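You operate a simulated robot arm through the tools that you are given. There is no shell and no other tool. Be economical: measure what you need, move in short steps, check, and stop when the job is done.

You run a simulated two-armed robot. Do the job below in one go: nothing can be reset, and whatever is moved stays where it is left.

TASK
Carry the carbon panel into its jig, slide the stop in and lock both catches.
Fine: carry it in both hands all the way.

It is judged by the outcome, as a careful person would: the job done as asked, and still so three seconds after it is handed in. It fails if anything else is knocked over, pushed out of place, dropped, spilled or broken.

THE ROBOT
Two 7-joint arms with two-finger parallel grippers on one trunk, on a base that drives. Base frame: it is fixed to the floor where the robot stands at the start and does not move with it; the origin is under the middle of the robot, x ahead of it, y to its left, z up; the surface under the hand at the start is at about z = 780. Lengths are in mm, angles in degrees, forces in N, time in s.
The left shoulder is at the start at [70, 133, 1176], the right one opposite. With the tool pointing down near the work surface each hand reaches from about 100 to 640 mm from the robot's upright axis, wherever it stands, measured 20 degrees to its own side. Places, roughly: jig bed [500, -500, 800]; jig stop [500, -800, 800]; red jig catch [300, -600, 800]; yellow jig catch [300, -500, 800]. Payload 1.57 kg a hand.
Tool frame (each hand has its own): the origin (TCP) lies between the finger pads and is the grasp point; the fingertips stand 30 mm ahead of it; z points along the fingers, y is the line along which they close. The gripper opens to 80 mm. The fingers are 17 mm wide and 12 mm thick; the gripper's body (40 by 82 mm) begins 80 mm behind the TCP.
Orientation is that of the tool frame in the base frame, as [roll, pitch, yaw] about the fixed x, y, z axes, in that order (R = Rz(yaw) Ry(pitch) Rx(roll)). With the fingers straight down and closing along the base's y, the tool's x points along the base's -x, its y along +y and its z along -z.

THE INTERFACE
- The arms move only by the tool play_rows. It takes "left_deltas", "right_deltas" or both (then of equal length, played together; a hand with none holds still); each is a list of rows, each an object (a shift or turn left out is 0, a gripper value left out holds the last) with "linear": the shift along the tool's x, y, z in m, a list of three; "dr": the turn, a rotation vector about the tool's x, y, z in degrees, a list of three; "claw": the finger opening in m, from 0 to 0.08. In form: [{"linear": [dx, dy, dz], "dr": [wx, wy, wz], "claw": claw}, ...]. A call has 1 to 8 rows; each row shifts and turns the commanded pose from where the row before left it, along the tool's axes as they then stand. Rows are played at 5 a second. More than 50 mm and 8.6 degrees between two rows, or a gripper value outside its range, and nothing of the call is played. A pose out of reach is approached as far as the arm can. The call stops where the force on the tool passes 40 N (or 10 N more than at its start, if that is more) or the arm is blocked; 0.2 s more then pass. The fingers move at their own pace (about 153 mm/s each) and stop on an object; they squeeze with about 38 N. The grip force told is the motor's: it shows also when the fingers shut on nothing. Time passes only in rows, and 0.2 s behind the last, so rows that do not move let the fingers close. The reply holds the time, the measured pose of the TCP, the force on the tool along the base axes, the opening and the grip force, in the units named above and with some noise, with the torque about the TCP (base axes, N m) and any sound that the robot's microphone picked up.
- Cameras (640 x 400 px; columns grow to the right, rows downward): "scene" is now at [126.9, -28.7, 1392.5]; the picture's right is [-0.35, -0.94, 0.00], its down [-0.66, 0.25, -0.71] and it looks along [0.66, -0.24, -0.71] (base axes); focal length 214 px, centre (320, 200). "left" rides on the left gripper at [72, 7, -122] in its tool frame; the picture's right is [-0.09, 1.00, 0.00], its down [-0.84, -0.08, -0.54] and it looks along [-0.54, -0.05, 0.84] (tool axes); focal length 238 px, centre (320, 200). "right" rides on the right gripper at [72, -7, -122] in its tool frame; the picture's right is [0.09, 1.00, 0.00], its down [-0.84, 0.08, -0.54] and it looks along [-0.54, 0.05, 0.84] (tool axes); focal length 238 px, centre (320, 200). There is no depth. A picture from a camera that has moved, and an enlarged one, comes with that camera's place and axes in the base frame and with its lens.
- snapshot(camera): a new picture of that camera. It takes no simulated time.
- lift_body(by): slides the trunk up (or, below 0, down) by that many mm; the arms and the scene camera ride with it, the base frame stays. It gives what a move gives, with no picture.
- base_move(legs): drives the robot by 1 to 6 legs, each [ahead, left, turn to the left] in mm, mm and degrees, along the robot's own axes; the way and the turn of a leg run together, so that a leg with both is an arc; at most 1500 mm and 180 degrees a leg. The arms and the cameras ride along, it lands a little off, and it stops where it bumps. It gives what a move gives.
- turn_head(pan, tilt): turns the head with the scene camera to pan (to the left, within 86 degrees either way) and tilt (down, from -29 to 69), counted from straight ahead of the robot. It gives what a move gives.
- inspect(camera, box): a new picture of the part [left, top, right, bottom] of that camera's present view, enlarged. It takes no simulated time.
- sign_off(): hands the job in; it is judged then, once.

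Go step by step. Nothing tells you exact positions but the pictures and the camera data: compare them with the known pose of the tool, close in by small moves and look again before you grip or let go. The budget is 120 turns and 88 pictures, counting those below and the enlarged ones. Unless the task says otherwise, let go and move clear before handing in, and close with one line.

The tools are called after ">>>" by a JSON object that holds its "name" and its "arguments". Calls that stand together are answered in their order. play_rows: Moves the arms, as the interface text tells. Its arguments: {"type":"object","properties":{"left_deltas":{"type":"array"},"right_deltas":{"type":"array"}},"required":[]} The other tools are called the same way: lift_body (by) slides the trunk up or down; base_move (legs) drives the base; turn_head (pan, tilt) turns the head that bears the scene camera; snapshot (camera) takes a picture; inspect (camera, box) takes an enlarged picture of a part of a camera's view; sign_off () hands the job in.

At the start:

```text
time_s: 0.0
left_ee_pos: [383.8, -65.8, 1165.3]
left_orientation: [-179.9, -0.1, -180.0]
left_wrist_force: [0.4, 0.0, -0.5]
left_moment: [0.0, -0.04, -0.01]
left_width: 80.3
left_finger_force: 0.1
right_ee_pos: [259.6, -375.2, 1180.5]
right_orientation: [-179.9, 0.0, 180.0]
right_wrist_force: [-0.1, -0.4, 0.5]
right_moment: [0.01, -0.01, 0.02]
right_width: 79.8
right_finger_force: 0.0
trunk travel left (down, up): [-750.0, 190.0]
robot x, y, heading: [1.1, 0.6, 0.0]
head pan, tilt: [-20.3, 45.1]
```

scene: 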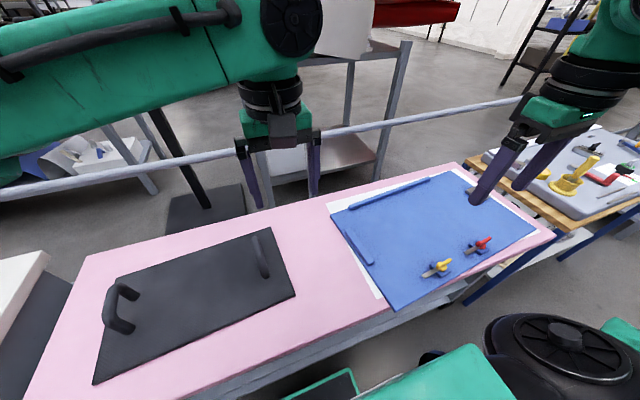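
right: 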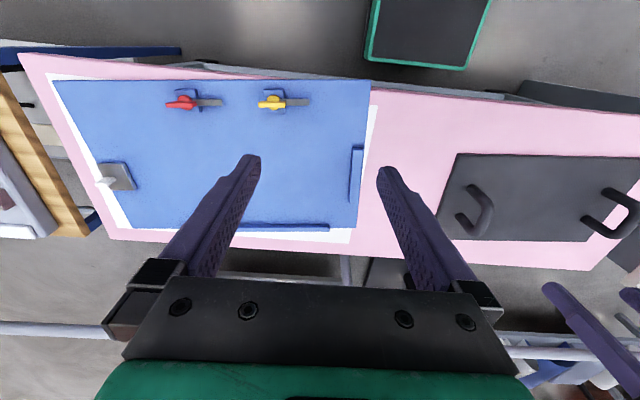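
left: 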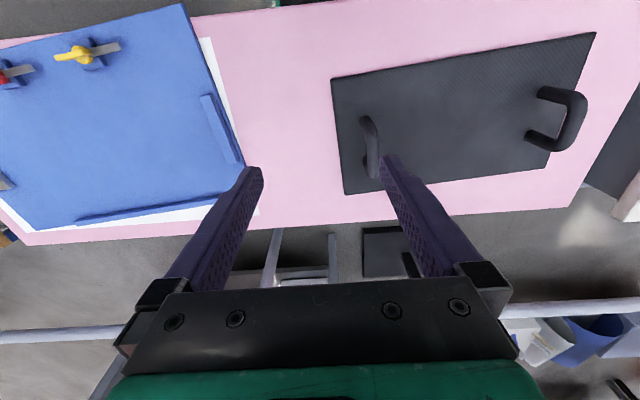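

The panel (about 450 x 255 mm, a handle at each end) lies on my left, and the blue jig is on the right with two fences, a stop and two catches. I'll look closer at both before moving.

>>> {"name": "inspect", "arguments": {"camera": "scene", "box": [320, 150, 560, 320]}}

>>> {"name": "inspect", "arguments": {"camera": "right", "box": [20, 50, 400, 260]}}

>>> {"name": "inspect", "arguments": {"camera": "left", "box": [300, 20, 620, 220]}}

```text
2.35 times, centred on (440, 235) of scene
camera zoom: at [126.9, -28.7, 1392.5], right [-0.35, -0.94, 0.0], down [-0.66, 0.25, -0.71], along [0.66, -0.24, -0.71], focal length 505 px, centre (38, 118)
```

zoom: 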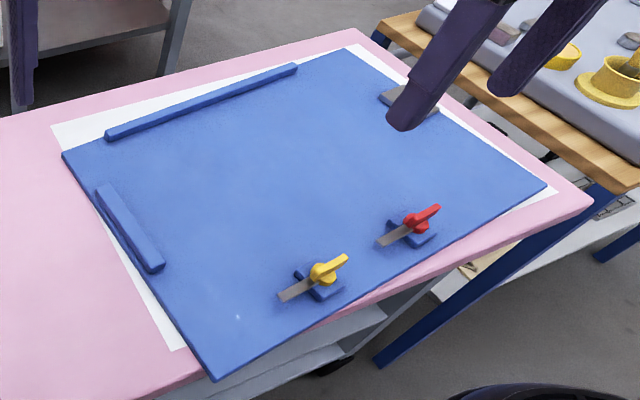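

```text
1.68 times, centred on (210, 155) of right
camera zoom: at [188.1, -382.9, 1302.8], right [-0.09, 1.0, 0.0], down [0.84, 0.08, 0.54], along [0.54, 0.05, -0.84], focal length 401 px, centre (505, 276)
```

zoom: 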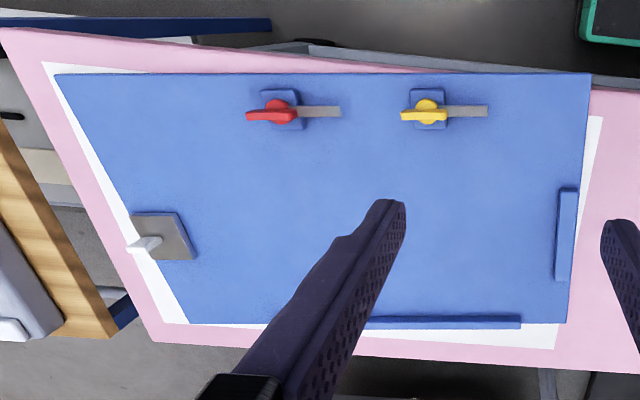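

```text
2.00 times, centred on (460, 120) of left
camera zoom: at [311.8, -59.6, 1286.4], right [0.09, 1.0, 0.0], down [0.84, -0.08, 0.54], along [0.54, -0.05, -0.84], focal length 477 px, centre (40, 360)
```

zoom: 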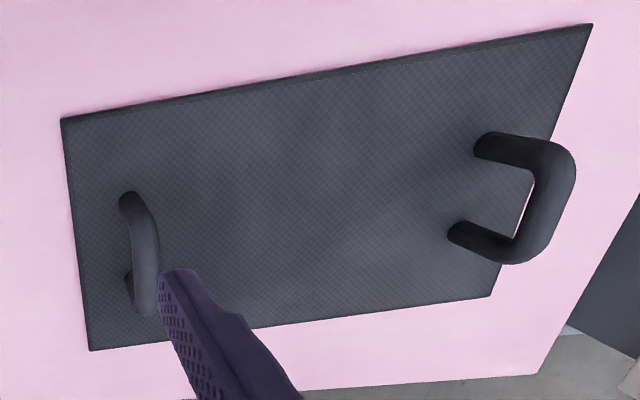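

The panel is centred at about (478, 192), yawed about 4°, with handle bars near y≈22 and y≈358. The jig is yawed about 5.5°. I'll drive left so that the panel sits symmetrically in front of both arms.

>>> {"name": "base_move", "arguments": {"legs": [[0, 190, 0]]}}

>>> {"name": "turn_head", "arguments": {"pan": 0, "tilt": 50}}

>>> {"name": "snapshot", "arguments": {"camera": "scene"}}

>>> {"name": "snapshot", "arguments": {"camera": "left"}}

>>> {"name": "snapshot", "arguments": {"camera": "right"}}

```text
time_s: 1.6
left_ee_pos: [383.5, 122.2, 1165.1]
left_orientation: [179.9, 0.0, -179.9]
left_wrist_force: [-0.3, -0.1, -0.1]
left_moment: [0.01, -0.02, 0.0]
left_width: 80.0
left_finger_force: 0.1
right_ee_pos: [260.7, -187.3, 1180.2]
right_orientation: [179.8, 0.0, -179.9]
right_wrist_force: [0.3, 0.0, -0.4]
right_moment: [0.03, 0.02, 0.0]
right_width: 79.9
right_finger_force: 0.1
trunk travel left (down, up): [-750.0, 190.0]
robot x, y, heading: [2.3, 187.0, 0.2]
head pan, tilt: [-20.3, 45.1]
```

```text
time_s: 2.4
left_ee_pos: [384.5, 124.7, 1164.7]
left_orientation: [179.9, 0.0, -179.8]
left_wrist_force: [0.1, 0.6, 0.5]
left_moment: [-0.02, -0.03, 0.02]
left_width: 79.7
left_finger_force: 0.0
right_ee_pos: [260.9, -185.7, 1182.6]
right_orientation: [-180.0, 0.0, -179.9]
right_wrist_force: [0.4, -0.4, 0.1]
right_moment: [-0.02, 0.03, 0.0]
right_width: 80.2
right_finger_force: 0.0
trunk travel left (down, up): [-750.0, 190.0]
robot x, y, heading: [-0.9, 188.2, 0.2]
head pan, tilt: [0.0, 50.0]
```

```text
81 pictures are left
camera scene: at [127.4, 190.0, 1385.8], right [0.0, -1.0, 0.0], down [-0.77, 0.0, -0.64], along [0.64, 0.0, -0.77], focal length 214 px, centre (320, 200)
```

scene: 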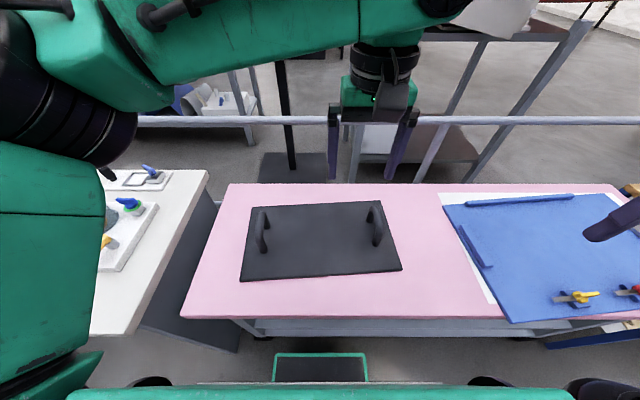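

```text
80 pictures are left
camera left: at [311.6, 131.2, 1286.4], right [0.09, 1.0, 0.0], down [0.84, -0.07, 0.54], along [0.54, -0.05, -0.84], focal length 238 px, centre (320, 200)
```

left: 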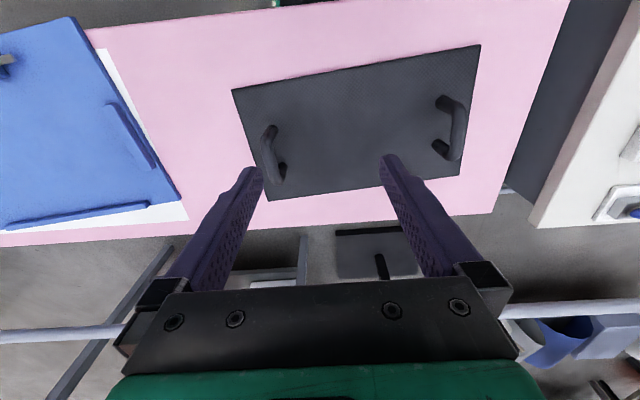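

```text
79 pictures are left
camera right: at [188.7, -192.3, 1303.1], right [-0.09, 1.0, 0.0], down [0.84, 0.08, 0.54], along [0.54, 0.05, -0.84], focal length 238 px, centre (320, 200)
```

right: 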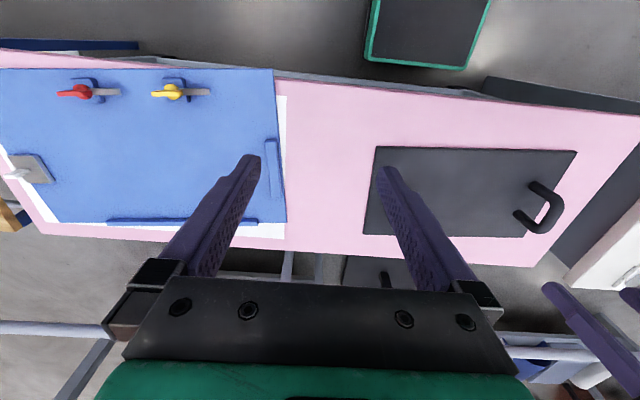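

The left hand goes above the left handle and the right hand above the right handle, both at about z=1000, with a 4° yaw to match the panel.

>>> {"name": "play_rows", "arguments": {"left_deltas": [{"linear": [-0.0105, 0.029, 0.0206], "dr": [0, 0, -0.5]}, {"linear": [-0.0105, 0.029, 0.0206], "dr": [0, 0, -0.5]}, {"linear": [-0.0105, 0.029, 0.0206], "dr": [0, 0, -0.5]}, {"linear": [-0.0105, 0.029, 0.0206], "dr": [0, 0, -0.5]}, {"linear": [-0.0105, 0.029, 0.0206], "dr": [0, 0, -0.5]}, {"linear": [-0.0105, 0.029, 0.0206], "dr": [0, 0, -0.5]}, {"linear": [-0.0105, 0.029, 0.0206], "dr": [0, 0, -0.5]}, {"linear": [-0.0105, 0.029, 0.0206], "dr": [0, 0, -0.5]}], "right_deltas": [{"linear": [-0.0282, 0.026, 0.0225], "dr": [0, 0, -0.5]}, {"linear": [-0.0282, 0.026, 0.0225], "dr": [0, 0, -0.5]}, {"linear": [-0.0282, 0.026, 0.0225], "dr": [0, 0, -0.5]}, {"linear": [-0.0282, 0.026, 0.0225], "dr": [0, 0, -0.5]}, {"linear": [-0.0282, 0.026, 0.0225], "dr": [0, 0, -0.5]}, {"linear": [-0.0282, 0.026, 0.0225], "dr": [0, 0, -0.5]}, {"linear": [-0.0282, 0.026, 0.0225], "dr": [0, 0, -0.5]}, {"linear": [-0.0282, 0.026, 0.0225], "dr": [0, 0, -0.5]}]}}

>>> {"name": "snapshot", "arguments": {"camera": "left"}}

>>> {"name": "snapshot", "arguments": {"camera": "right"}}

>>> {"name": "snapshot", "arguments": {"camera": "scene"}}

```text
time_s: 4.2
left_ee_pos: [462.4, 360.9, 997.9]
left_orientation: [-179.9, -0.1, -175.9]
left_wrist_force: [0.0, -0.4, -0.8]
left_moment: [-0.02, -0.02, -0.01]
left_width: 80.1
left_finger_force: 0.0
right_ee_pos: [481.4, 33.1, 1000.3]
right_orientation: [-180.0, -0.1, -175.9]
right_wrist_force: [0.2, 0.5, 0.1]
right_moment: [-0.04, -0.01, -0.02]
right_width: 79.8
right_finger_force: 0.1
trunk travel left (down, up): [-750.0, 190.0]
robot x, y, heading: [-1.2, 190.7, 0.3]
head pan, tilt: [0.0, 50.0]
```

```text
78 pictures are left
camera left: at [390.5, 362.7, 1119.7], right [0.02, 1.0, 0.0], down [0.84, -0.02, 0.54], along [0.54, -0.01, -0.84], focal length 238 px, centre (320, 200)
```

left: 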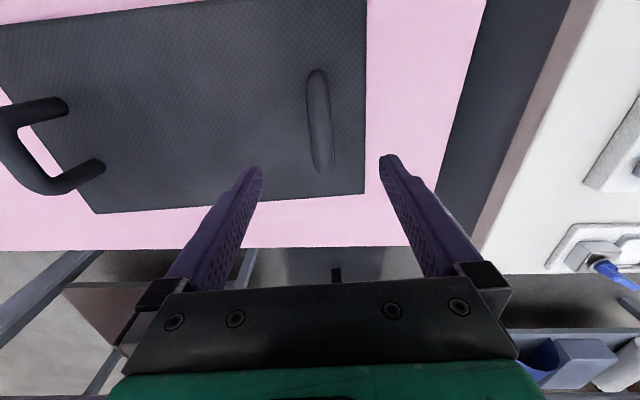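

```text
77 pictures are left
camera right: at [410.1, 19.8, 1121.5], right [-0.16, 0.99, 0.0], down [0.83, 0.14, 0.54], along [0.53, 0.09, -0.84], focal length 238 px, centre (320, 200)
```

right: 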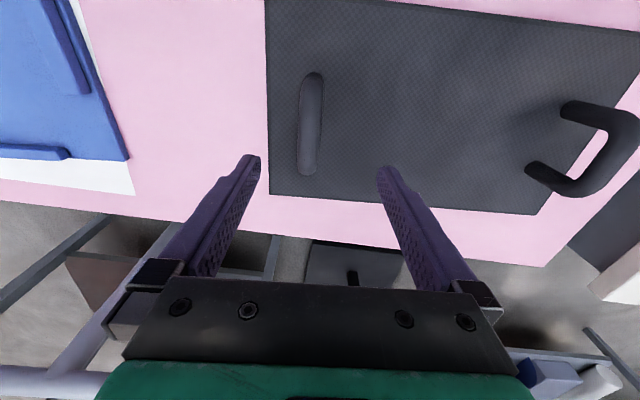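

```text
76 pictures are left
camera scene: at [130.2, 192.0, 1385.5], right [0.0, -1.0, 0.0], down [-0.77, 0.0, -0.64], along [0.64, 0.0, -0.77], focal length 214 px, centre (320, 200)
```

scene: 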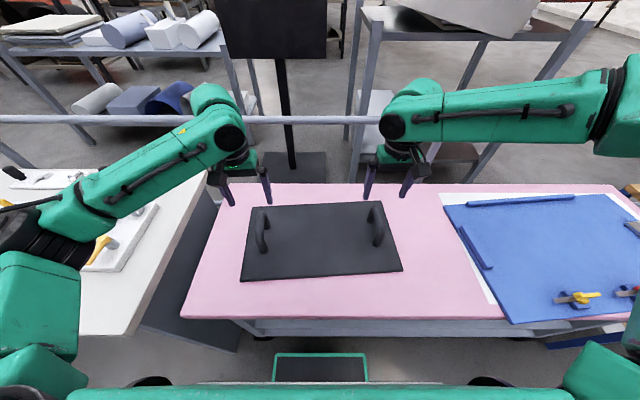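

Both bars line up; the right hand needs about −11 mm in y. I'll correct that, descend about 90 mm and look.

>>> {"name": "play_rows", "arguments": {"left_deltas": [{"linear": [0, 0, 0.03]}, {"linear": [0, 0, 0.03]}, {"linear": [0, 0, 0.03]}], "right_deltas": [{"linear": [0, -0.011, 0.03]}, {"linear": [0, 0, 0.03]}, {"linear": [0, 0, 0.03]}]}}

>>> {"name": "inspect", "arguments": {"camera": "scene", "box": [200, 160, 440, 310]}}

>>> {"name": "snapshot", "arguments": {"camera": "left"}}

>>> {"name": "snapshot", "arguments": {"camera": "right"}}

```text
time_s: 5.0
left_ee_pos: [460.3, 358.1, 910.9]
left_orientation: [180.0, 0.0, -175.8]
left_wrist_force: [-0.2, -0.1, -0.5]
left_moment: [-0.03, 0.03, 0.0]
left_width: 80.1
left_finger_force: 0.0
right_ee_pos: [479.9, 19.0, 912.0]
right_orientation: [179.9, 0.0, -175.9]
right_wrist_force: [0.1, 1.0, -0.2]
right_moment: [0.05, 0.0, -0.01]
right_width: 80.3
right_finger_force: 0.1
trunk travel left (down, up): [-750.0, 190.0]
robot x, y, heading: [-1.4, 186.1, 0.1]
head pan, tilt: [0.0, 50.0]
```

```text
2.67 times, centred on (320, 235) of scene
camera zoom: at [127.9, 188.7, 1385.8], right [0.0, -1.0, 0.0], down [-0.77, 0.0, -0.64], along [0.64, 0.0, -0.77], focal length 572 px, centre (320, 107)
```

zoom: 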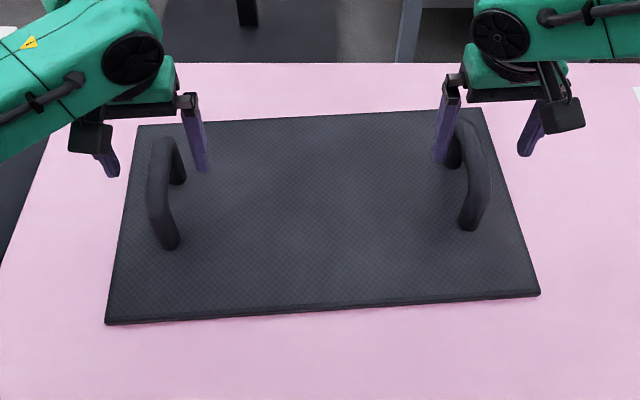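

```text
74 pictures are left
camera left: at [388.3, 359.6, 1032.2], right [0.02, 1.0, 0.0], down [0.84, -0.02, 0.54], along [0.54, -0.01, -0.84], focal length 238 px, centre (320, 200)
```

left: 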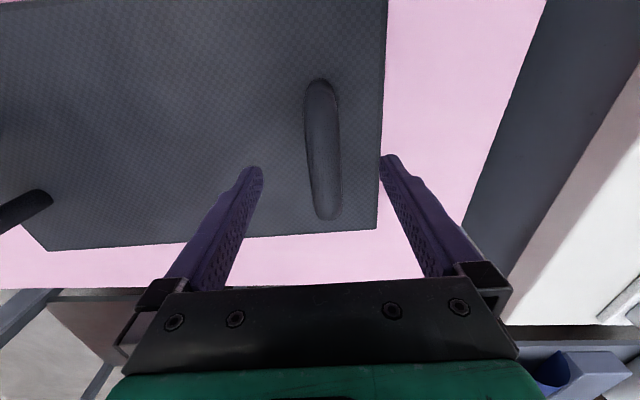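

```text
73 pictures are left
camera right: at [408.7, 6.2, 1032.9], right [-0.16, 0.99, 0.0], down [0.83, 0.14, 0.54], along [0.53, 0.09, -0.84], focal length 238 px, centre (320, 200)
```

right: 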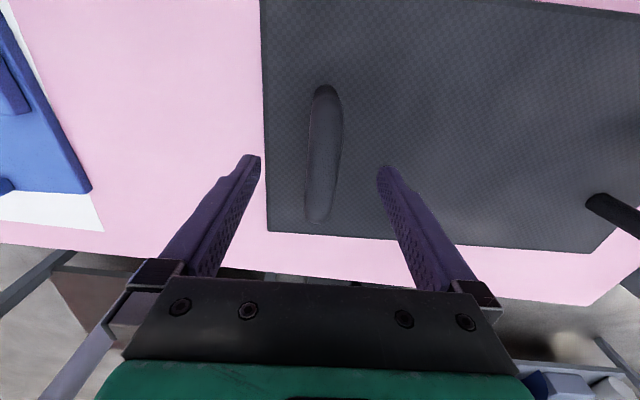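

The bar tops are at about z 864 and both hands straddle them. I'll descend 55 mm to put the TCPs at bar height, and then close.

>>> {"name": "play_rows", "arguments": {"left_deltas": [{"linear": [0, 0.002, 0.02]}, {"linear": [0, 0, 0.02]}, {"linear": [0, 0, 0.015]}], "right_deltas": [{"linear": [0, 0, 0.02]}, {"linear": [0, 0, 0.02]}, {"linear": [0, 0, 0.015]}]}}

>>> {"name": "inspect", "arguments": {"camera": "scene", "box": [200, 160, 440, 310]}}

>>> {"name": "snapshot", "arguments": {"camera": "left"}}

```text
time_s: 5.8
left_ee_pos: [460.4, 360.5, 855.3]
left_orientation: [179.9, 0.1, -175.9]
left_wrist_force: [0.2, 0.6, 0.4]
left_moment: [0.01, 0.01, -0.02]
left_width: 80.4
left_finger_force: 0.0
right_ee_pos: [474.1, 17.4, 861.0]
right_orientation: [179.9, 0.0, -175.8]
right_wrist_force: [0.4, 0.0, -0.2]
right_moment: [-0.01, -0.01, 0.0]
right_width: 79.8
right_finger_force: 0.0
right hand out of reach, approached as far as the arm can: row 3
trunk travel left (down, up): [-750.0, 190.0]
robot x, y, heading: [-1.1, 190.9, 0.1]
head pan, tilt: [0.0, 50.0]
```

```text
2.67 times, centred on (320, 235) of scene
camera zoom: at [127.1, 189.3, 1385.8], right [0.0, -1.0, 0.0], down [-0.77, 0.0, -0.64], along [0.64, 0.0, -0.77], focal length 572 px, centre (320, 107)
```

zoom: 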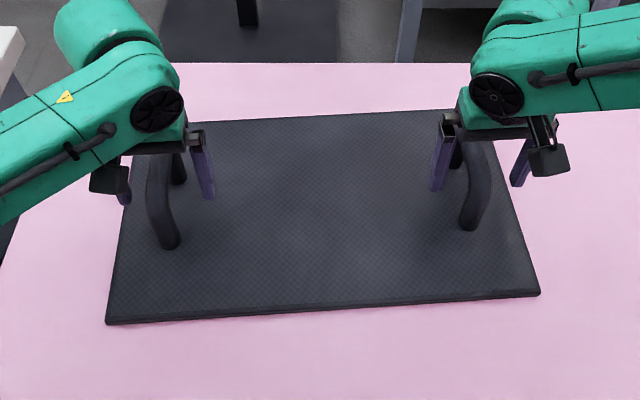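

```text
71 pictures are left
camera left: at [387.7, 361.7, 976.9], right [0.02, 1.0, 0.0], down [0.84, -0.02, 0.54], along [0.54, -0.01, -0.84], focal length 238 px, centre (320, 200)
```

left: 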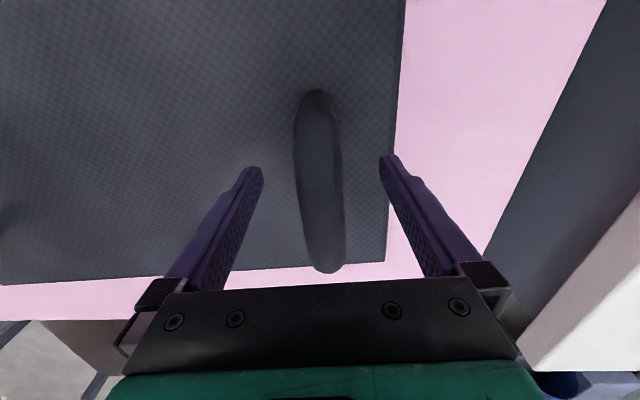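

The right hand ran out of reach just short of its pose. I'll raise both hands clear, drive 40 mm ahead and come back down with the arms less extended.

>>> {"name": "play_rows", "arguments": {"left_deltas": [{"linear": [0.01, 0, -0.04]}, {"linear": [0.015, 0, -0.03]}, {"linear": [0.015, 0, 0]}], "right_deltas": [{"linear": [0.01, 0, -0.04]}, {"linear": [0.015, 0, -0.03]}, {"linear": [0.015, 0, 0]}]}}

>>> {"name": "base_move", "arguments": {"legs": [[40, 0, 0]]}}

```text
time_s: 6.6
left_ee_pos: [419.0, 358.1, 925.2]
left_orientation: [-179.9, 0.0, -176.0]
left_wrist_force: [0.5, 0.0, -0.2]
left_moment: [-0.01, 0.0, 0.03]
left_width: 80.0
left_finger_force: 0.0
right_ee_pos: [434.5, 12.8, 934.1]
right_orientation: [-180.0, 0.0, -175.9]
right_wrist_force: [-0.3, 0.4, -0.8]
right_moment: [0.02, -0.01, 0.02]
right_width: 80.1
right_finger_force: 0.1
trunk travel left (down, up): [-750.0, 190.0]
robot x, y, heading: [0.9, 189.0, 0.0]
head pan, tilt: [0.0, 50.0]
```

```text
time_s: 7.5
left_ee_pos: [455.6, 357.2, 926.8]
left_orientation: [-180.0, 0.2, -175.9]
left_wrist_force: [-0.2, 0.1, 0.8]
left_moment: [0.03, -0.03, -0.03]
left_width: 80.1
left_finger_force: 0.1
right_ee_pos: [470.4, 13.6, 933.9]
right_orientation: [-179.9, 0.1, -175.7]
right_wrist_force: [-0.7, 0.5, -0.4]
right_moment: [0.0, -0.07, 0.0]
right_width: 80.0
right_finger_force: 0.1
trunk travel left (down, up): [-750.0, 190.0]
robot x, y, heading: [39.9, 191.2, -0.2]
head pan, tilt: [0.0, 50.0]
```

Now I'll descend onto the bars with small corrections.

>>> {"name": "play_rows", "arguments": {"left_deltas": [{"linear": [-0.006, 0.004, 0]}, {"linear": [0, 0, 0.024]}, {"linear": [0, 0, 0.024]}, {"linear": [0, 0, 0.024]}], "right_deltas": [{"linear": [-0.0125, 0.007, 0.007]}, {"linear": [0, 0, 0.024]}, {"linear": [0, 0, 0.024]}, {"linear": [0, 0, 0.024]}]}}

>>> {"name": "snapshot", "arguments": {"camera": "left"}}

>>> {"name": "snapshot", "arguments": {"camera": "right"}}

```text
time_s: 8.5
left_ee_pos: [465.2, 362.6, 852.7]
left_orientation: [-180.0, 0.0, -175.8]
left_wrist_force: [-0.2, 0.0, -0.5]
left_moment: [0.02, -0.01, 0.03]
left_width: 80.4
left_finger_force: 0.0
right_ee_pos: [485.6, 21.5, 854.6]
right_orientation: [180.0, -0.1, -175.9]
right_wrist_force: [0.4, -0.2, 0.0]
right_moment: [-0.01, 0.0, 0.02]
right_width: 80.1
right_finger_force: 0.0
trunk travel left (down, up): [-750.0, 190.0]
robot x, y, heading: [37.6, 187.6, 0.1]
head pan, tilt: [0.0, 50.0]
```

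```text
70 pictures are left
camera left: at [393.0, 363.5, 974.4], right [0.02, 1.0, 0.0], down [0.84, -0.02, 0.54], along [0.54, -0.01, -0.84], focal length 238 px, centre (320, 200)
```

left: 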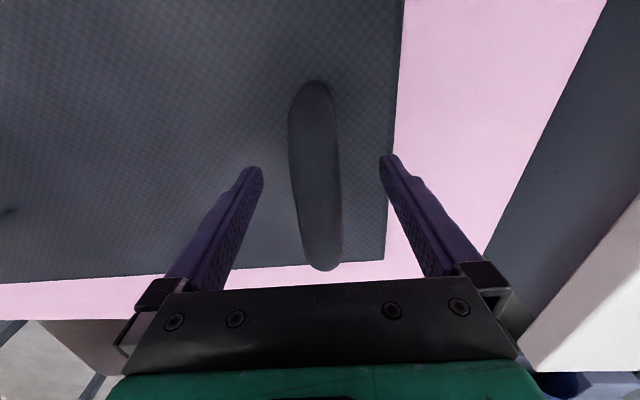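

```text
69 pictures are left
camera right: at [415.2, 7.9, 974.5], right [-0.16, 0.99, 0.0], down [0.83, 0.14, 0.54], along [0.53, 0.09, -0.84], focal length 238 px, centre (320, 200)
```

right: 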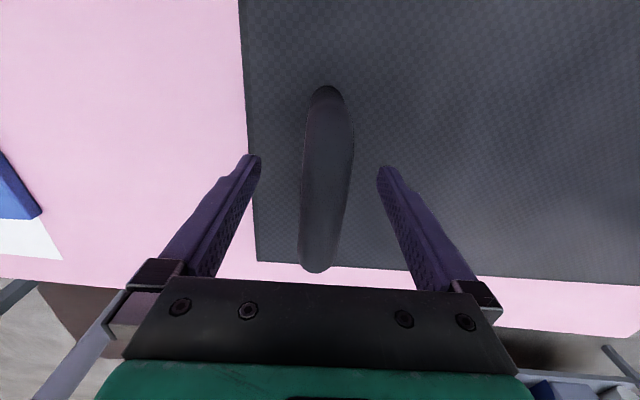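

Both bars are centred between the fingers, so I'll close both grippers.

>>> {"name": "play_rows", "arguments": {"left_deltas": [{"claw": 0.04}, {"claw": 0.0}, {}, {}], "right_deltas": [{"claw": 0.04}, {"claw": 0.0}, {}, {}]}}

```text
time_s: 9.5
left_ee_pos: [465.8, 359.7, 854.3]
left_orientation: [-179.9, 0.0, -175.9]
left_wrist_force: [0.1, -11.1, 0.1]
left_moment: [0.23, -0.05, 0.09]
left_width: 23.6
left_finger_force: 35.2
right_ee_pos: [485.8, 21.8, 853.7]
right_orientation: [180.0, 0.0, -175.8]
right_wrist_force: [-0.7, 12.5, 0.2]
right_moment: [-0.23, 0.03, -0.07]
right_width: 23.8
right_finger_force: 35.8
trunk travel left (down, up): [-750.0, 190.0]
robot x, y, heading: [39.4, 189.0, 0.2]
head pan, tilt: [0.0, 50.0]
```

Both grips are firm, with about 11 N of inward tension. I'll ease the hands 1 mm inward each, then lift with the trunk so both hands stay in step.

>>> {"name": "play_rows", "arguments": {"left_deltas": [{"linear": [0, -0.001, 0]}, {}], "right_deltas": [{"linear": [0, 0.001, 0]}, {}]}}

>>> {"name": "lift_body", "arguments": {"by": 30}}

>>> {"name": "snapshot", "arguments": {"camera": "scene"}}

```text
time_s: 10.1
left_ee_pos: [464.6, 361.0, 853.0]
left_orientation: [179.9, -0.1, -175.7]
left_wrist_force: [-0.6, -4.8, 0.6]
left_moment: [0.12, -0.08, -0.11]
left_width: 23.6
left_finger_force: 35.2
right_ee_pos: [485.3, 22.3, 855.4]
right_orientation: [-180.0, 0.1, -175.8]
right_wrist_force: [0.1, 4.0, 0.3]
right_moment: [-0.07, -0.09, 0.04]
right_width: 23.5
right_finger_force: 35.4
trunk travel left (down, up): [-750.0, 190.0]
robot x, y, heading: [37.4, 188.2, 0.1]
head pan, tilt: [0.0, 50.0]
```

```text
time_s: 10.8
left_ee_pos: [466.4, 360.9, 881.7]
left_orientation: [179.9, -0.1, -175.8]
left_wrist_force: [-0.9, -0.8, -3.3]
left_moment: [0.05, 0.08, -0.05]
left_width: 23.2
left_finger_force: 35.5
right_ee_pos: [487.3, 22.7, 883.0]
right_orientation: [180.0, -0.1, -175.8]
right_wrist_force: [0.3, 1.1, -2.8]
right_moment: [0.0, -0.03, -0.09]
right_width: 23.6
right_finger_force: 36.0
trunk travel left (down, up): [-780.0, 160.0]
robot x, y, heading: [39.0, 189.2, 0.1]
head pan, tilt: [0.0, 50.0]
```

```text
68 pictures are left
camera scene: at [168.5, 189.6, 1415.6], right [0.0, -1.0, 0.0], down [-0.77, 0.0, -0.64], along [0.64, 0.0, -0.77], focal length 214 px, centre (320, 200)
```

scene: 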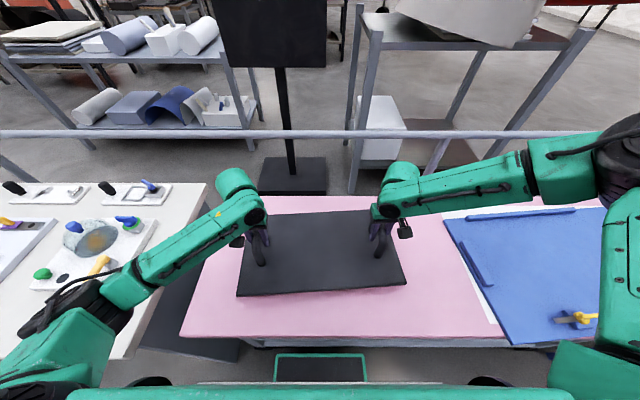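

The panel is up and level in both hands (about 3 N each). I'll raise it another 70 mm and drive right about 705 mm towards the jig, in two moves.

>>> {"name": "lift_body", "arguments": {"by": 70}}

>>> {"name": "base_move", "arguments": {"legs": [[0, -350, 0]]}}

>>> {"name": "snapshot", "arguments": {"camera": "scene"}}

```text
time_s: 11.9
left_ee_pos: [465.8, 361.5, 951.7]
left_orientation: [179.9, -0.1, -175.8]
left_wrist_force: [-0.5, 3.1, -3.2]
left_moment: [-0.07, 0.08, -0.05]
left_width: 23.6
left_finger_force: 35.5
right_ee_pos: [486.2, 23.6, 953.4]
right_orientation: [-179.9, -0.1, -175.9]
right_wrist_force: [0.7, -3.1, -3.5]
right_moment: [0.05, -0.02, -0.06]
right_width: 23.6
right_finger_force: 35.2
trunk travel left (down, up): [-850.0, 90.0]
robot x, y, heading: [38.2, 193.0, 0.0]
head pan, tilt: [0.0, 50.0]
```

```text
time_s: 14.2
left_ee_pos: [467.8, 9.9, 951.4]
left_orientation: [-179.9, -0.1, -175.7]
left_wrist_force: [-1.1, 10.3, -3.1]
left_moment: [-0.23, -0.05, -0.09]
left_width: 23.5
left_finger_force: 35.9
right_ee_pos: [488.3, -330.2, 954.5]
right_orientation: [-179.9, -0.1, -175.8]
right_wrist_force: [2.1, -10.1, -3.9]
right_moment: [0.15, 0.1, -0.1]
right_width: 23.8
right_finger_force: 35.7
trunk travel left (down, up): [-850.0, 90.0]
robot x, y, heading: [39.3, -162.6, 0.1]
head pan, tilt: [0.0, 50.0]
```

```text
67 pictures are left
camera scene: at [169.6, -162.5, 1485.6], right [0.0, -1.0, 0.0], down [-0.77, 0.0, -0.64], along [0.64, 0.0, -0.77], focal length 214 px, centre (320, 200)
```

scene: 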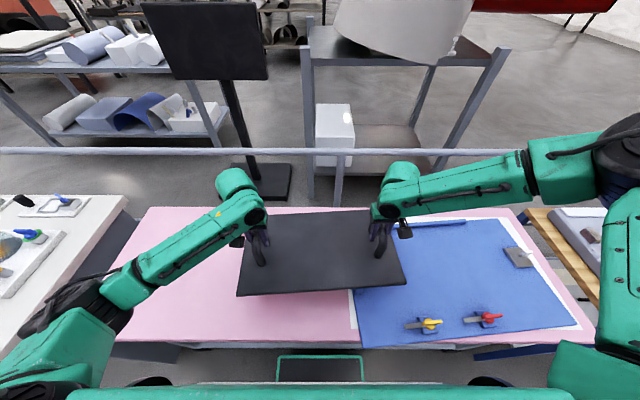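

The panel stays level and half the trip is done. I'll inspect the jig from here for precise geometry.

>>> {"name": "inspect", "arguments": {"camera": "scene", "box": [340, 205, 600, 360]}}

>>> {"name": "play_rows", "arguments": {"left_deltas": [{"linear": [0, 0.001, 0]}, {}], "right_deltas": [{"linear": [0, -0.001, 0]}, {}]}}

```text
2.46 times, centred on (470, 282) of scene
camera zoom: at [169.6, -162.5, 1485.6], right [0.0, -1.0, 0.0], down [-0.77, 0.0, -0.64], along [0.64, 0.0, -0.77], focal length 528 px, centre (-49, -3)
```

zoom: 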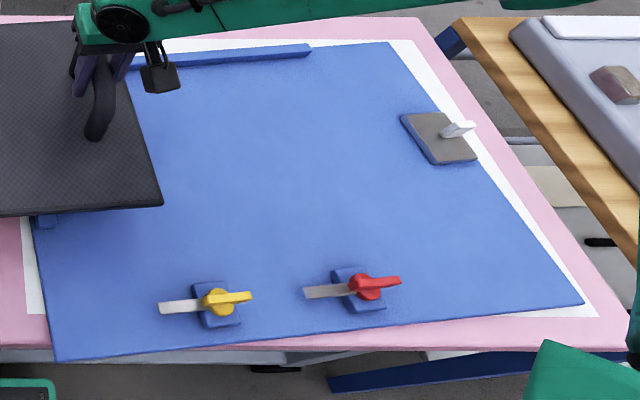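

```text
time_s: 14.8
left_ee_pos: [467.0, 8.4, 952.3]
left_orientation: [-179.9, -0.1, -175.7]
left_wrist_force: [0.9, -9.7, -3.0]
left_moment: [0.16, -0.04, 0.06]
left_width: 23.8
left_finger_force: 35.8
right_ee_pos: [489.6, -330.8, 954.4]
right_orientation: [179.8, -0.1, -175.7]
right_wrist_force: [-0.3, 9.7, -3.6]
right_moment: [-0.18, 0.06, -0.09]
right_width: 23.5
right_finger_force: 35.6
trunk travel left (down, up): [-850.0, 90.0]
robot x, y, heading: [42.9, -163.2, 0.3]
head pan, tilt: [0.0, 50.0]
```

In jig axes (yaw about 4.9°), the far fence inner face is at about x_j=560 and the left fence at about y_j=−321. That puts the panel centre target at about (475, −512). I'll drive the remaining distance and stop about 10 mm short of the left fence.

>>> {"name": "base_move", "arguments": {"legs": [[-10, -361, 0]]}}

>>> {"name": "snapshot", "arguments": {"camera": "scene"}}

>>> {"name": "snapshot", "arguments": {"camera": "left"}}

>>> {"name": "snapshot", "arguments": {"camera": "right"}}

```text
time_s: 17.1
left_ee_pos: [458.1, -352.0, 951.2]
left_orientation: [-179.8, -0.1, -175.9]
left_wrist_force: [1.4, -27.7, -3.4]
left_moment: [0.52, 0.01, -0.11]
left_width: 23.2
left_finger_force: 35.7
right_ee_pos: [479.7, -691.9, 954.4]
right_orientation: [179.8, 0.0, -175.6]
right_wrist_force: [-1.2, 27.7, -3.3]
right_moment: [-0.56, -0.03, -0.06]
right_width: 23.3
right_finger_force: 35.7
trunk travel left (down, up): [-850.0, 90.0]
robot x, y, heading: [29.6, -526.1, 0.5]
head pan, tilt: [0.0, 50.0]
```

```text
65 pictures are left
camera scene: at [161.2, -524.6, 1485.6], right [0.0, -1.0, 0.0], down [-0.77, 0.0, -0.64], along [0.64, 0.0, -0.77], focal length 214 px, centre (320, 200)
```

scene: 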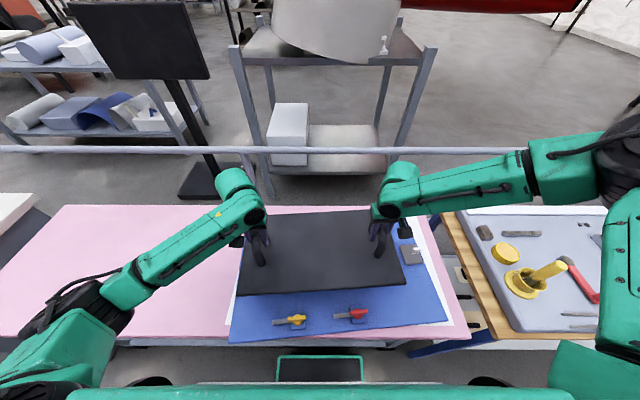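

```text
64 pictures are left
camera left: at [386.3, -351.0, 1074.0], right [0.02, 1.0, 0.0], down [0.84, -0.01, 0.54], along [0.54, -0.01, -0.84], focal length 238 px, centre (320, 200)
```

left: 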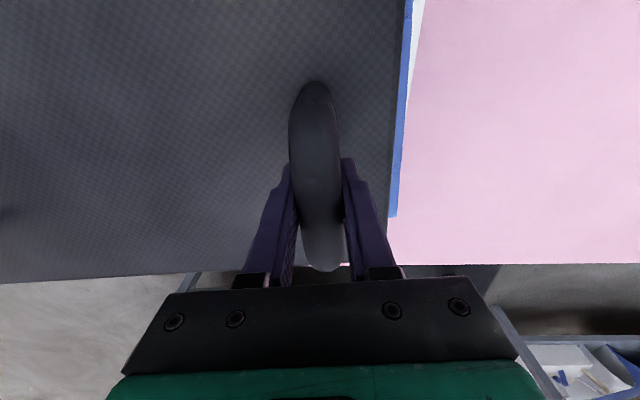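

```text
63 pictures are left
camera right: at [409.3, -705.5, 1074.6], right [-0.17, 0.99, 0.0], down [0.83, 0.14, 0.54], along [0.53, 0.09, -0.84], focal length 238 px, centre (320, 200)
```

right: 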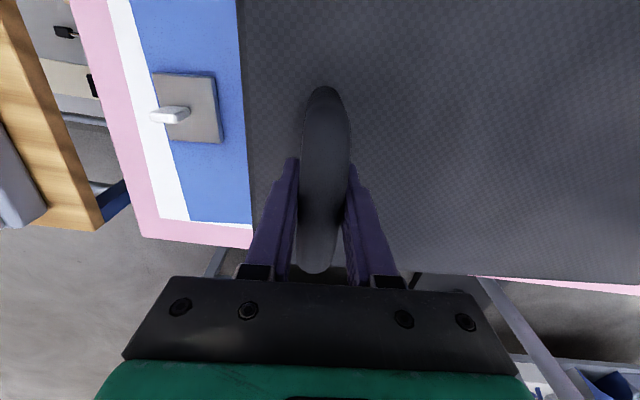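

The panel hovers just short of the fences. I'll ease the 27 N of tension between the hands, lower by 40 mm and then compare the panel's yaw with the jig's.

>>> {"name": "play_rows", "arguments": {"left_deltas": [{"linear": [0, -0.0013, 0]}, {}], "right_deltas": [{"linear": [0, 0.0013, 0]}, {}]}}

>>> {"name": "lift_body", "arguments": {"by": -40}}

>>> {"name": "inspect", "arguments": {"camera": "scene", "box": [200, 200, 480, 360]}}

>>> {"name": "snapshot", "arguments": {"camera": "left"}}

```text
time_s: 17.7
left_ee_pos: [459.7, -352.5, 952.1]
left_orientation: [179.9, -0.1, -175.7]
left_wrist_force: [-1.8, 12.2, -4.2]
left_moment: [-0.27, 0.09, -0.18]
left_width: 23.3
left_finger_force: 35.3
right_ee_pos: [479.9, -692.5, 954.1]
right_orientation: [180.0, -0.2, -175.7]
right_wrist_force: [1.6, -11.4, -4.2]
right_moment: [0.19, -0.08, -0.05]
right_width: 23.6
right_finger_force: 35.2
trunk travel left (down, up): [-850.0, 90.0]
robot x, y, heading: [32.8, -523.3, 0.5]
head pan, tilt: [0.0, 50.0]
```

```text
time_s: 18.6
left_ee_pos: [457.1, -353.8, 912.9]
left_orientation: [179.9, 0.0, -175.8]
left_wrist_force: [-1.7, 23.3, -3.7]
left_moment: [-0.46, 0.0, -0.11]
left_width: 23.5
left_finger_force: 36.0
right_ee_pos: [480.5, -692.4, 913.2]
right_orientation: [-180.0, -0.1, -175.7]
right_wrist_force: [1.8, -23.4, -3.6]
right_moment: [0.43, 0.01, -0.08]
right_width: 23.4
right_finger_force: 35.7
trunk travel left (down, up): [-810.0, 130.0]
robot x, y, heading: [37.6, -526.5, 0.3]
head pan, tilt: [0.0, 50.0]
```

```text
2.29 times, centred on (340, 280) of scene
camera zoom: at [160.7, -526.7, 1445.6], right [0.0, -1.0, 0.0], down [-0.77, 0.0, -0.64], along [0.64, 0.0, -0.77], focal length 490 px, centre (274, 17)
```

zoom: 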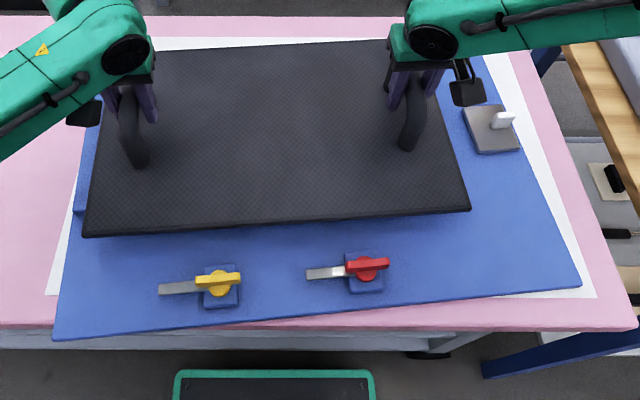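

```text
61 pictures are left
camera left: at [386.2, -352.9, 1034.4], right [0.02, 1.0, 0.0], down [0.84, -0.01, 0.54], along [0.54, -0.01, -0.84], focal length 238 px, centre (320, 200)
```

left: 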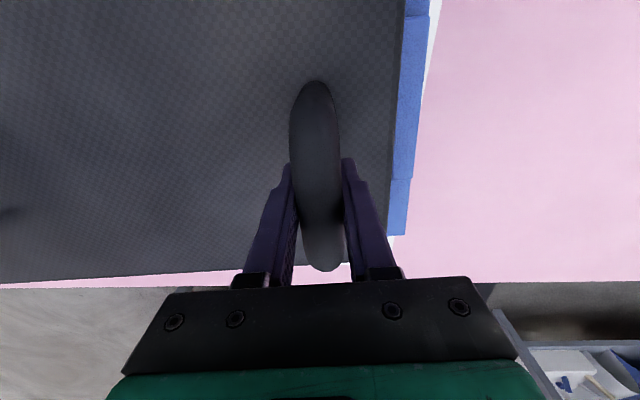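

The panel yaw is 3.7° and the jig's is 4.85°. I'll rotate the panel +1.1° with coordinated hands, move back 8 mm from the far fence and relieve the squeeze.

>>> {"name": "play_rows", "arguments": {"left_deltas": [{"linear": [0.002, 0.0004, 0]}, {"linear": [0.0028, 0, 0], "dr": [0, 0, -0.37]}, {"linear": [0.0032, 0, 0], "dr": [0, 0, -0.37]}, {"linear": [0.0033, 0, 0], "dr": [0, 0, -0.36]}, {}], "right_deltas": [{"linear": [0.002, -0.0004, 0]}, {"linear": [0.001, 0, 0], "dr": [0, 0, -0.37]}, {"linear": [0.001, 0, 0], "dr": [0, 0, -0.37]}, {"linear": [0.0007, 0, 0], "dr": [0, 0, -0.36]}, {}]}}

>>> {"name": "inspect", "arguments": {"camera": "scene", "box": [200, 200, 480, 360]}}

```text
time_s: 19.8
left_ee_pos: [447.9, -354.7, 912.5]
left_orientation: [179.9, -0.1, -174.6]
left_wrist_force: [-2.2, 25.0, -2.9]
left_moment: [-0.53, 0.01, -0.05]
left_width: 23.3
left_finger_force: 35.2
right_ee_pos: [475.3, -693.3, 913.3]
right_orientation: [-179.9, -0.1, -174.6]
right_wrist_force: [2.0, -25.8, -4.4]
right_moment: [0.46, -0.01, -0.08]
right_width: 23.1
right_finger_force: 35.6
trunk travel left (down, up): [-810.0, 130.0]
robot x, y, heading: [33.1, -527.7, 0.3]
head pan, tilt: [0.0, 50.0]
```

```text
2.29 times, centred on (340, 280) of scene
camera zoom: at [161.1, -526.5, 1445.6], right [0.0, -1.0, 0.0], down [-0.77, 0.0, -0.64], along [0.64, 0.0, -0.77], focal length 490 px, centre (274, 17)
```

zoom: 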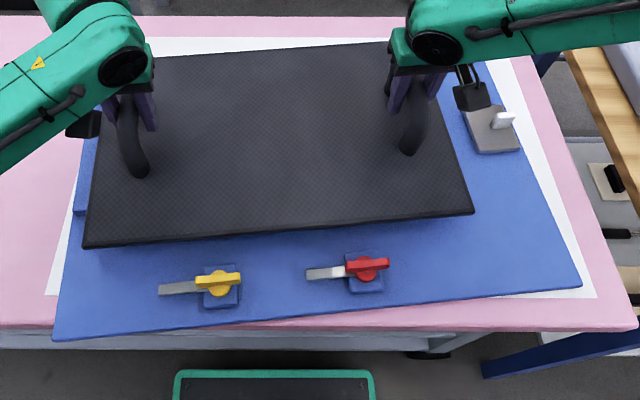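

The yaw matches now (4.9°), with about 12 mm clear at the far fence and 15 mm at the left. I'll relieve the squeeze and lower 25 mm.

>>> {"name": "play_rows", "arguments": {"left_deltas": [{"linear": [0, 0.0008, 0]}, {}], "right_deltas": [{"linear": [0, -0.0008, 0]}, {}]}}

>>> {"name": "lift_body", "arguments": {"by": -25}}

>>> {"name": "inspect", "arguments": {"camera": "scene", "box": [200, 200, 480, 360]}}

>>> {"name": "snapshot", "arguments": {"camera": "left"}}

```text
time_s: 20.4
left_ee_pos: [447.6, -353.9, 914.3]
left_orientation: [-179.9, -0.1, -174.7]
left_wrist_force: [-2.5, 21.1, -3.7]
left_moment: [-0.44, -0.1, -0.06]
left_width: 23.4
left_finger_force: 36.7
right_ee_pos: [475.1, -693.4, 914.3]
right_orientation: [179.9, 0.0, -174.7]
right_wrist_force: [1.7, -19.7, -3.6]
right_moment: [0.32, 0.05, 0.02]
right_width: 23.4
right_finger_force: 35.4
trunk travel left (down, up): [-810.0, 130.0]
robot x, y, heading: [36.5, -529.0, 0.3]
head pan, tilt: [0.0, 50.0]
```

```text
time_s: 21.1
left_ee_pos: [448.0, -355.2, 887.9]
left_orientation: [-179.9, -0.1, -174.8]
left_wrist_force: [-2.2, 17.7, -3.2]
left_moment: [-0.39, -0.1, -0.04]
left_width: 23.6
left_finger_force: 35.5
right_ee_pos: [475.1, -694.4, 888.6]
right_orientation: [179.8, -0.1, -174.6]
right_wrist_force: [1.8, -17.9, -3.3]
right_moment: [0.23, 0.11, -0.03]
right_width: 23.6
right_finger_force: 35.8
trunk travel left (down, up): [-785.0, 155.0]
robot x, y, heading: [32.7, -523.9, 0.2]
head pan, tilt: [0.0, 50.0]
```

```text
2.29 times, centred on (340, 280) of scene
camera zoom: at [160.9, -526.5, 1420.6], right [0.0, -1.0, 0.0], down [-0.77, 0.0, -0.64], along [0.64, 0.0, -0.77], focal length 490 px, centre (274, 17)
```

zoom: 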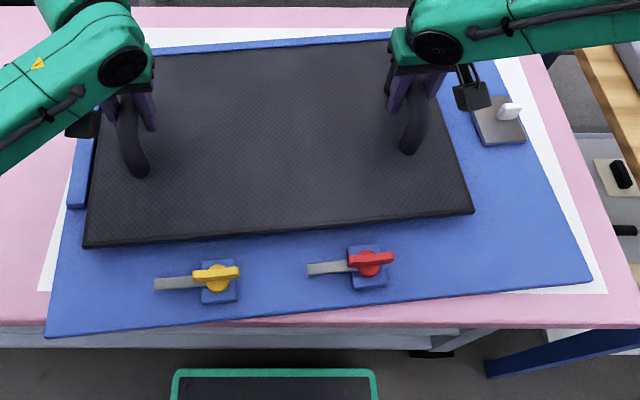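

```text
58 pictures are left
camera left: at [375.0, -354.7, 1009.4], right [0.0, 1.0, 0.0], down [0.84, 0.0, 0.54], along [0.54, 0.0, -0.84], focal length 238 px, centre (320, 200)
```

left: 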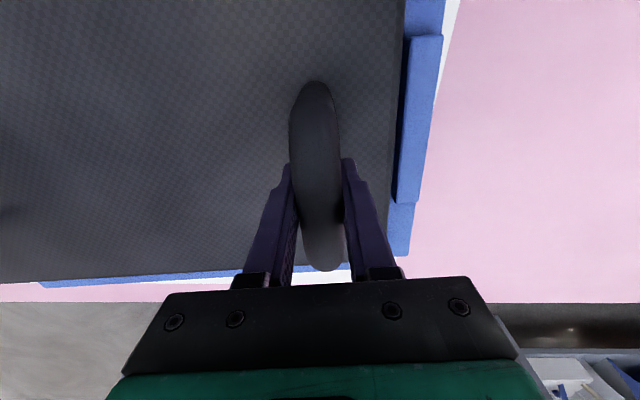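

Both fences show a gap, so I'll continue lowering in small steps and watch the wrist forces.

>>> {"name": "lift_body", "arguments": {"by": -8}}

>>> {"name": "lift_body", "arguments": {"by": -4}}

```text
time_s: 21.6
left_ee_pos: [447.5, -355.2, 879.1]
left_orientation: [-179.8, 0.0, -174.6]
left_wrist_force: [-0.1, 15.9, -3.1]
left_moment: [-0.33, -0.08, 0.02]
left_width: 23.3
left_finger_force: 35.7
right_ee_pos: [475.3, -693.4, 881.0]
right_orientation: [179.8, 0.0, -174.5]
right_wrist_force: [1.7, -16.4, -2.2]
right_moment: [0.3, 0.06, -0.02]
right_width: 23.5
right_finger_force: 35.9
trunk travel left (down, up): [-777.0, 163.0]
robot x, y, heading: [33.0, -526.4, 0.2]
head pan, tilt: [0.0, 50.0]
```

```text
time_s: 22.2
left_ee_pos: [446.9, -355.6, 875.5]
left_orientation: [-179.8, -0.2, -174.7]
left_wrist_force: [-1.3, 14.2, -2.5]
left_moment: [-0.27, -0.01, -0.01]
left_width: 23.4
left_finger_force: 36.0
right_ee_pos: [475.2, -694.0, 876.5]
right_orientation: [179.8, 0.0, -174.6]
right_wrist_force: [1.2, -14.6, -2.9]
right_moment: [0.27, 0.03, -0.08]
right_width: 23.5
right_finger_force: 35.7
trunk travel left (down, up): [-773.0, 167.0]
robot x, y, heading: [31.2, -525.3, 0.3]
head pan, tilt: [0.0, 50.0]
```

>>> {"name": "lift_body", "arguments": {"by": -3}}

>>> {"name": "inspect", "arguments": {"camera": "scene", "box": [200, 200, 480, 360]}}

```text
time_s: 22.7
left_ee_pos: [447.4, -354.5, 872.3]
left_orientation: [-180.0, -0.1, -174.7]
left_wrist_force: [-1.6, 13.5, -3.8]
left_moment: [-0.25, 0.05, -0.07]
left_width: 23.3
left_finger_force: 35.7
right_ee_pos: [475.9, -692.8, 873.5]
right_orientation: [179.7, 0.0, -174.6]
right_wrist_force: [1.1, -13.0, -2.5]
right_moment: [0.27, 0.02, -0.09]
right_width: 23.6
right_finger_force: 36.3
trunk travel left (down, up): [-770.0, 170.0]
robot x, y, heading: [28.3, -523.0, -0.0]
head pan, tilt: [0.0, 50.0]
```

```text
2.29 times, centred on (340, 280) of scene
camera zoom: at [161.3, -526.5, 1405.6], right [0.0, -1.0, 0.0], down [-0.77, 0.0, -0.64], along [0.64, 0.0, -0.77], focal length 490 px, centre (274, 17)
```

zoom: 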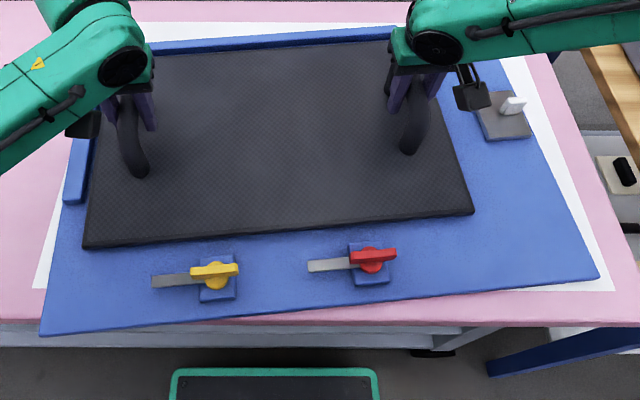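

There is still no contact, so I'll continue in 3 mm steps.

>>> {"name": "lift_body", "arguments": {"by": -3}}

>>> {"name": "lift_body", "arguments": {"by": -3}}

```text
time_s: 23.2
left_ee_pos: [447.4, -355.4, 869.8]
left_orientation: [-180.0, 0.0, -174.7]
left_wrist_force: [-1.9, 12.5, -3.4]
left_moment: [-0.23, 0.01, -0.09]
left_width: 23.4
left_finger_force: 35.9
right_ee_pos: [476.1, -693.6, 869.6]
right_orientation: [179.9, 0.0, -174.6]
right_wrist_force: [1.8, -11.7, -2.7]
right_moment: [0.23, 0.05, -0.09]
right_width: 23.7
right_finger_force: 35.7
trunk travel left (down, up): [-767.0, 173.0]
robot x, y, heading: [29.8, -526.3, 0.3]
head pan, tilt: [0.0, 50.0]
```

```text
time_s: 23.7
left_ee_pos: [448.0, -354.8, 866.0]
left_orientation: [-179.9, 0.0, -174.6]
left_wrist_force: [-1.7, 11.9, -4.3]
left_moment: [-0.23, -0.01, -0.02]
left_width: 23.5
left_finger_force: 35.5
right_ee_pos: [475.0, -694.1, 868.2]
right_orientation: [179.9, 0.0, -174.6]
right_wrist_force: [1.3, -11.5, -2.5]
right_moment: [0.13, 0.07, -0.06]
right_width: 23.6
right_finger_force: 35.9
trunk travel left (down, up): [-764.0, 176.0]
robot x, y, heading: [30.3, -525.4, 0.3]
head pan, tilt: [0.0, 50.0]
```

>>> {"name": "lift_body", "arguments": {"by": -2}}

>>> {"name": "lift_body", "arguments": {"by": -2}}

>>> {"name": "inspect", "arguments": {"camera": "scene", "box": [200, 200, 480, 360]}}

```text
time_s: 24.2
left_ee_pos: [447.5, -354.9, 866.7]
left_orientation: [-179.8, 0.3, -174.7]
left_wrist_force: [4.8, 11.4, 8.5]
left_moment: [-0.29, 0.7, -0.06]
left_width: 23.4
left_finger_force: 35.5
right_ee_pos: [475.1, -694.3, 867.4]
right_orientation: [179.9, 0.4, -174.5]
right_wrist_force: [4.1, -13.8, 13.7]
right_moment: [0.15, 0.59, -0.05]
right_width: 23.4
right_finger_force: 35.6
trunk travel left (down, up): [-762.0, 178.0]
robot x, y, heading: [31.9, -527.4, 0.5]
head pan, tilt: [0.0, 50.0]
```

```text
time_s: 24.8
left_ee_pos: [448.0, -354.1, 866.5]
left_orientation: [-179.8, 0.7, -174.6]
left_wrist_force: [11.9, 12.5, 24.1]
left_moment: [-0.34, 0.48, 0.03]
left_width: 23.7
left_finger_force: 35.9
right_ee_pos: [475.2, -693.2, 867.8]
right_orientation: [179.9, 0.5, -174.6]
right_wrist_force: [8.6, -13.6, 33.8]
right_moment: [0.1, 0.76, 0.02]
right_width: 23.4
right_finger_force: 35.1
trunk travel left (down, up): [-760.0, 180.0]
robot x, y, heading: [30.2, -528.7, 0.1]
head pan, tilt: [0.0, 50.0]
```

```text
2.29 times, centred on (340, 280) of scene
camera zoom: at [156.7, -526.6, 1396.7], right [0.0, -1.0, 0.0], down [-0.76, 0.0, -0.64], along [0.64, 0.0, -0.76], focal length 490 px, centre (274, 17)
```

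zoom: 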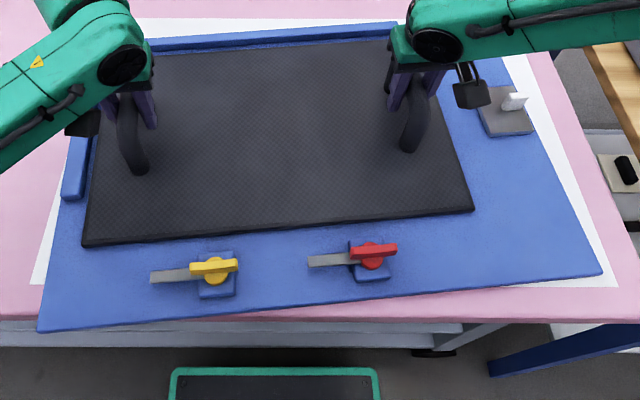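

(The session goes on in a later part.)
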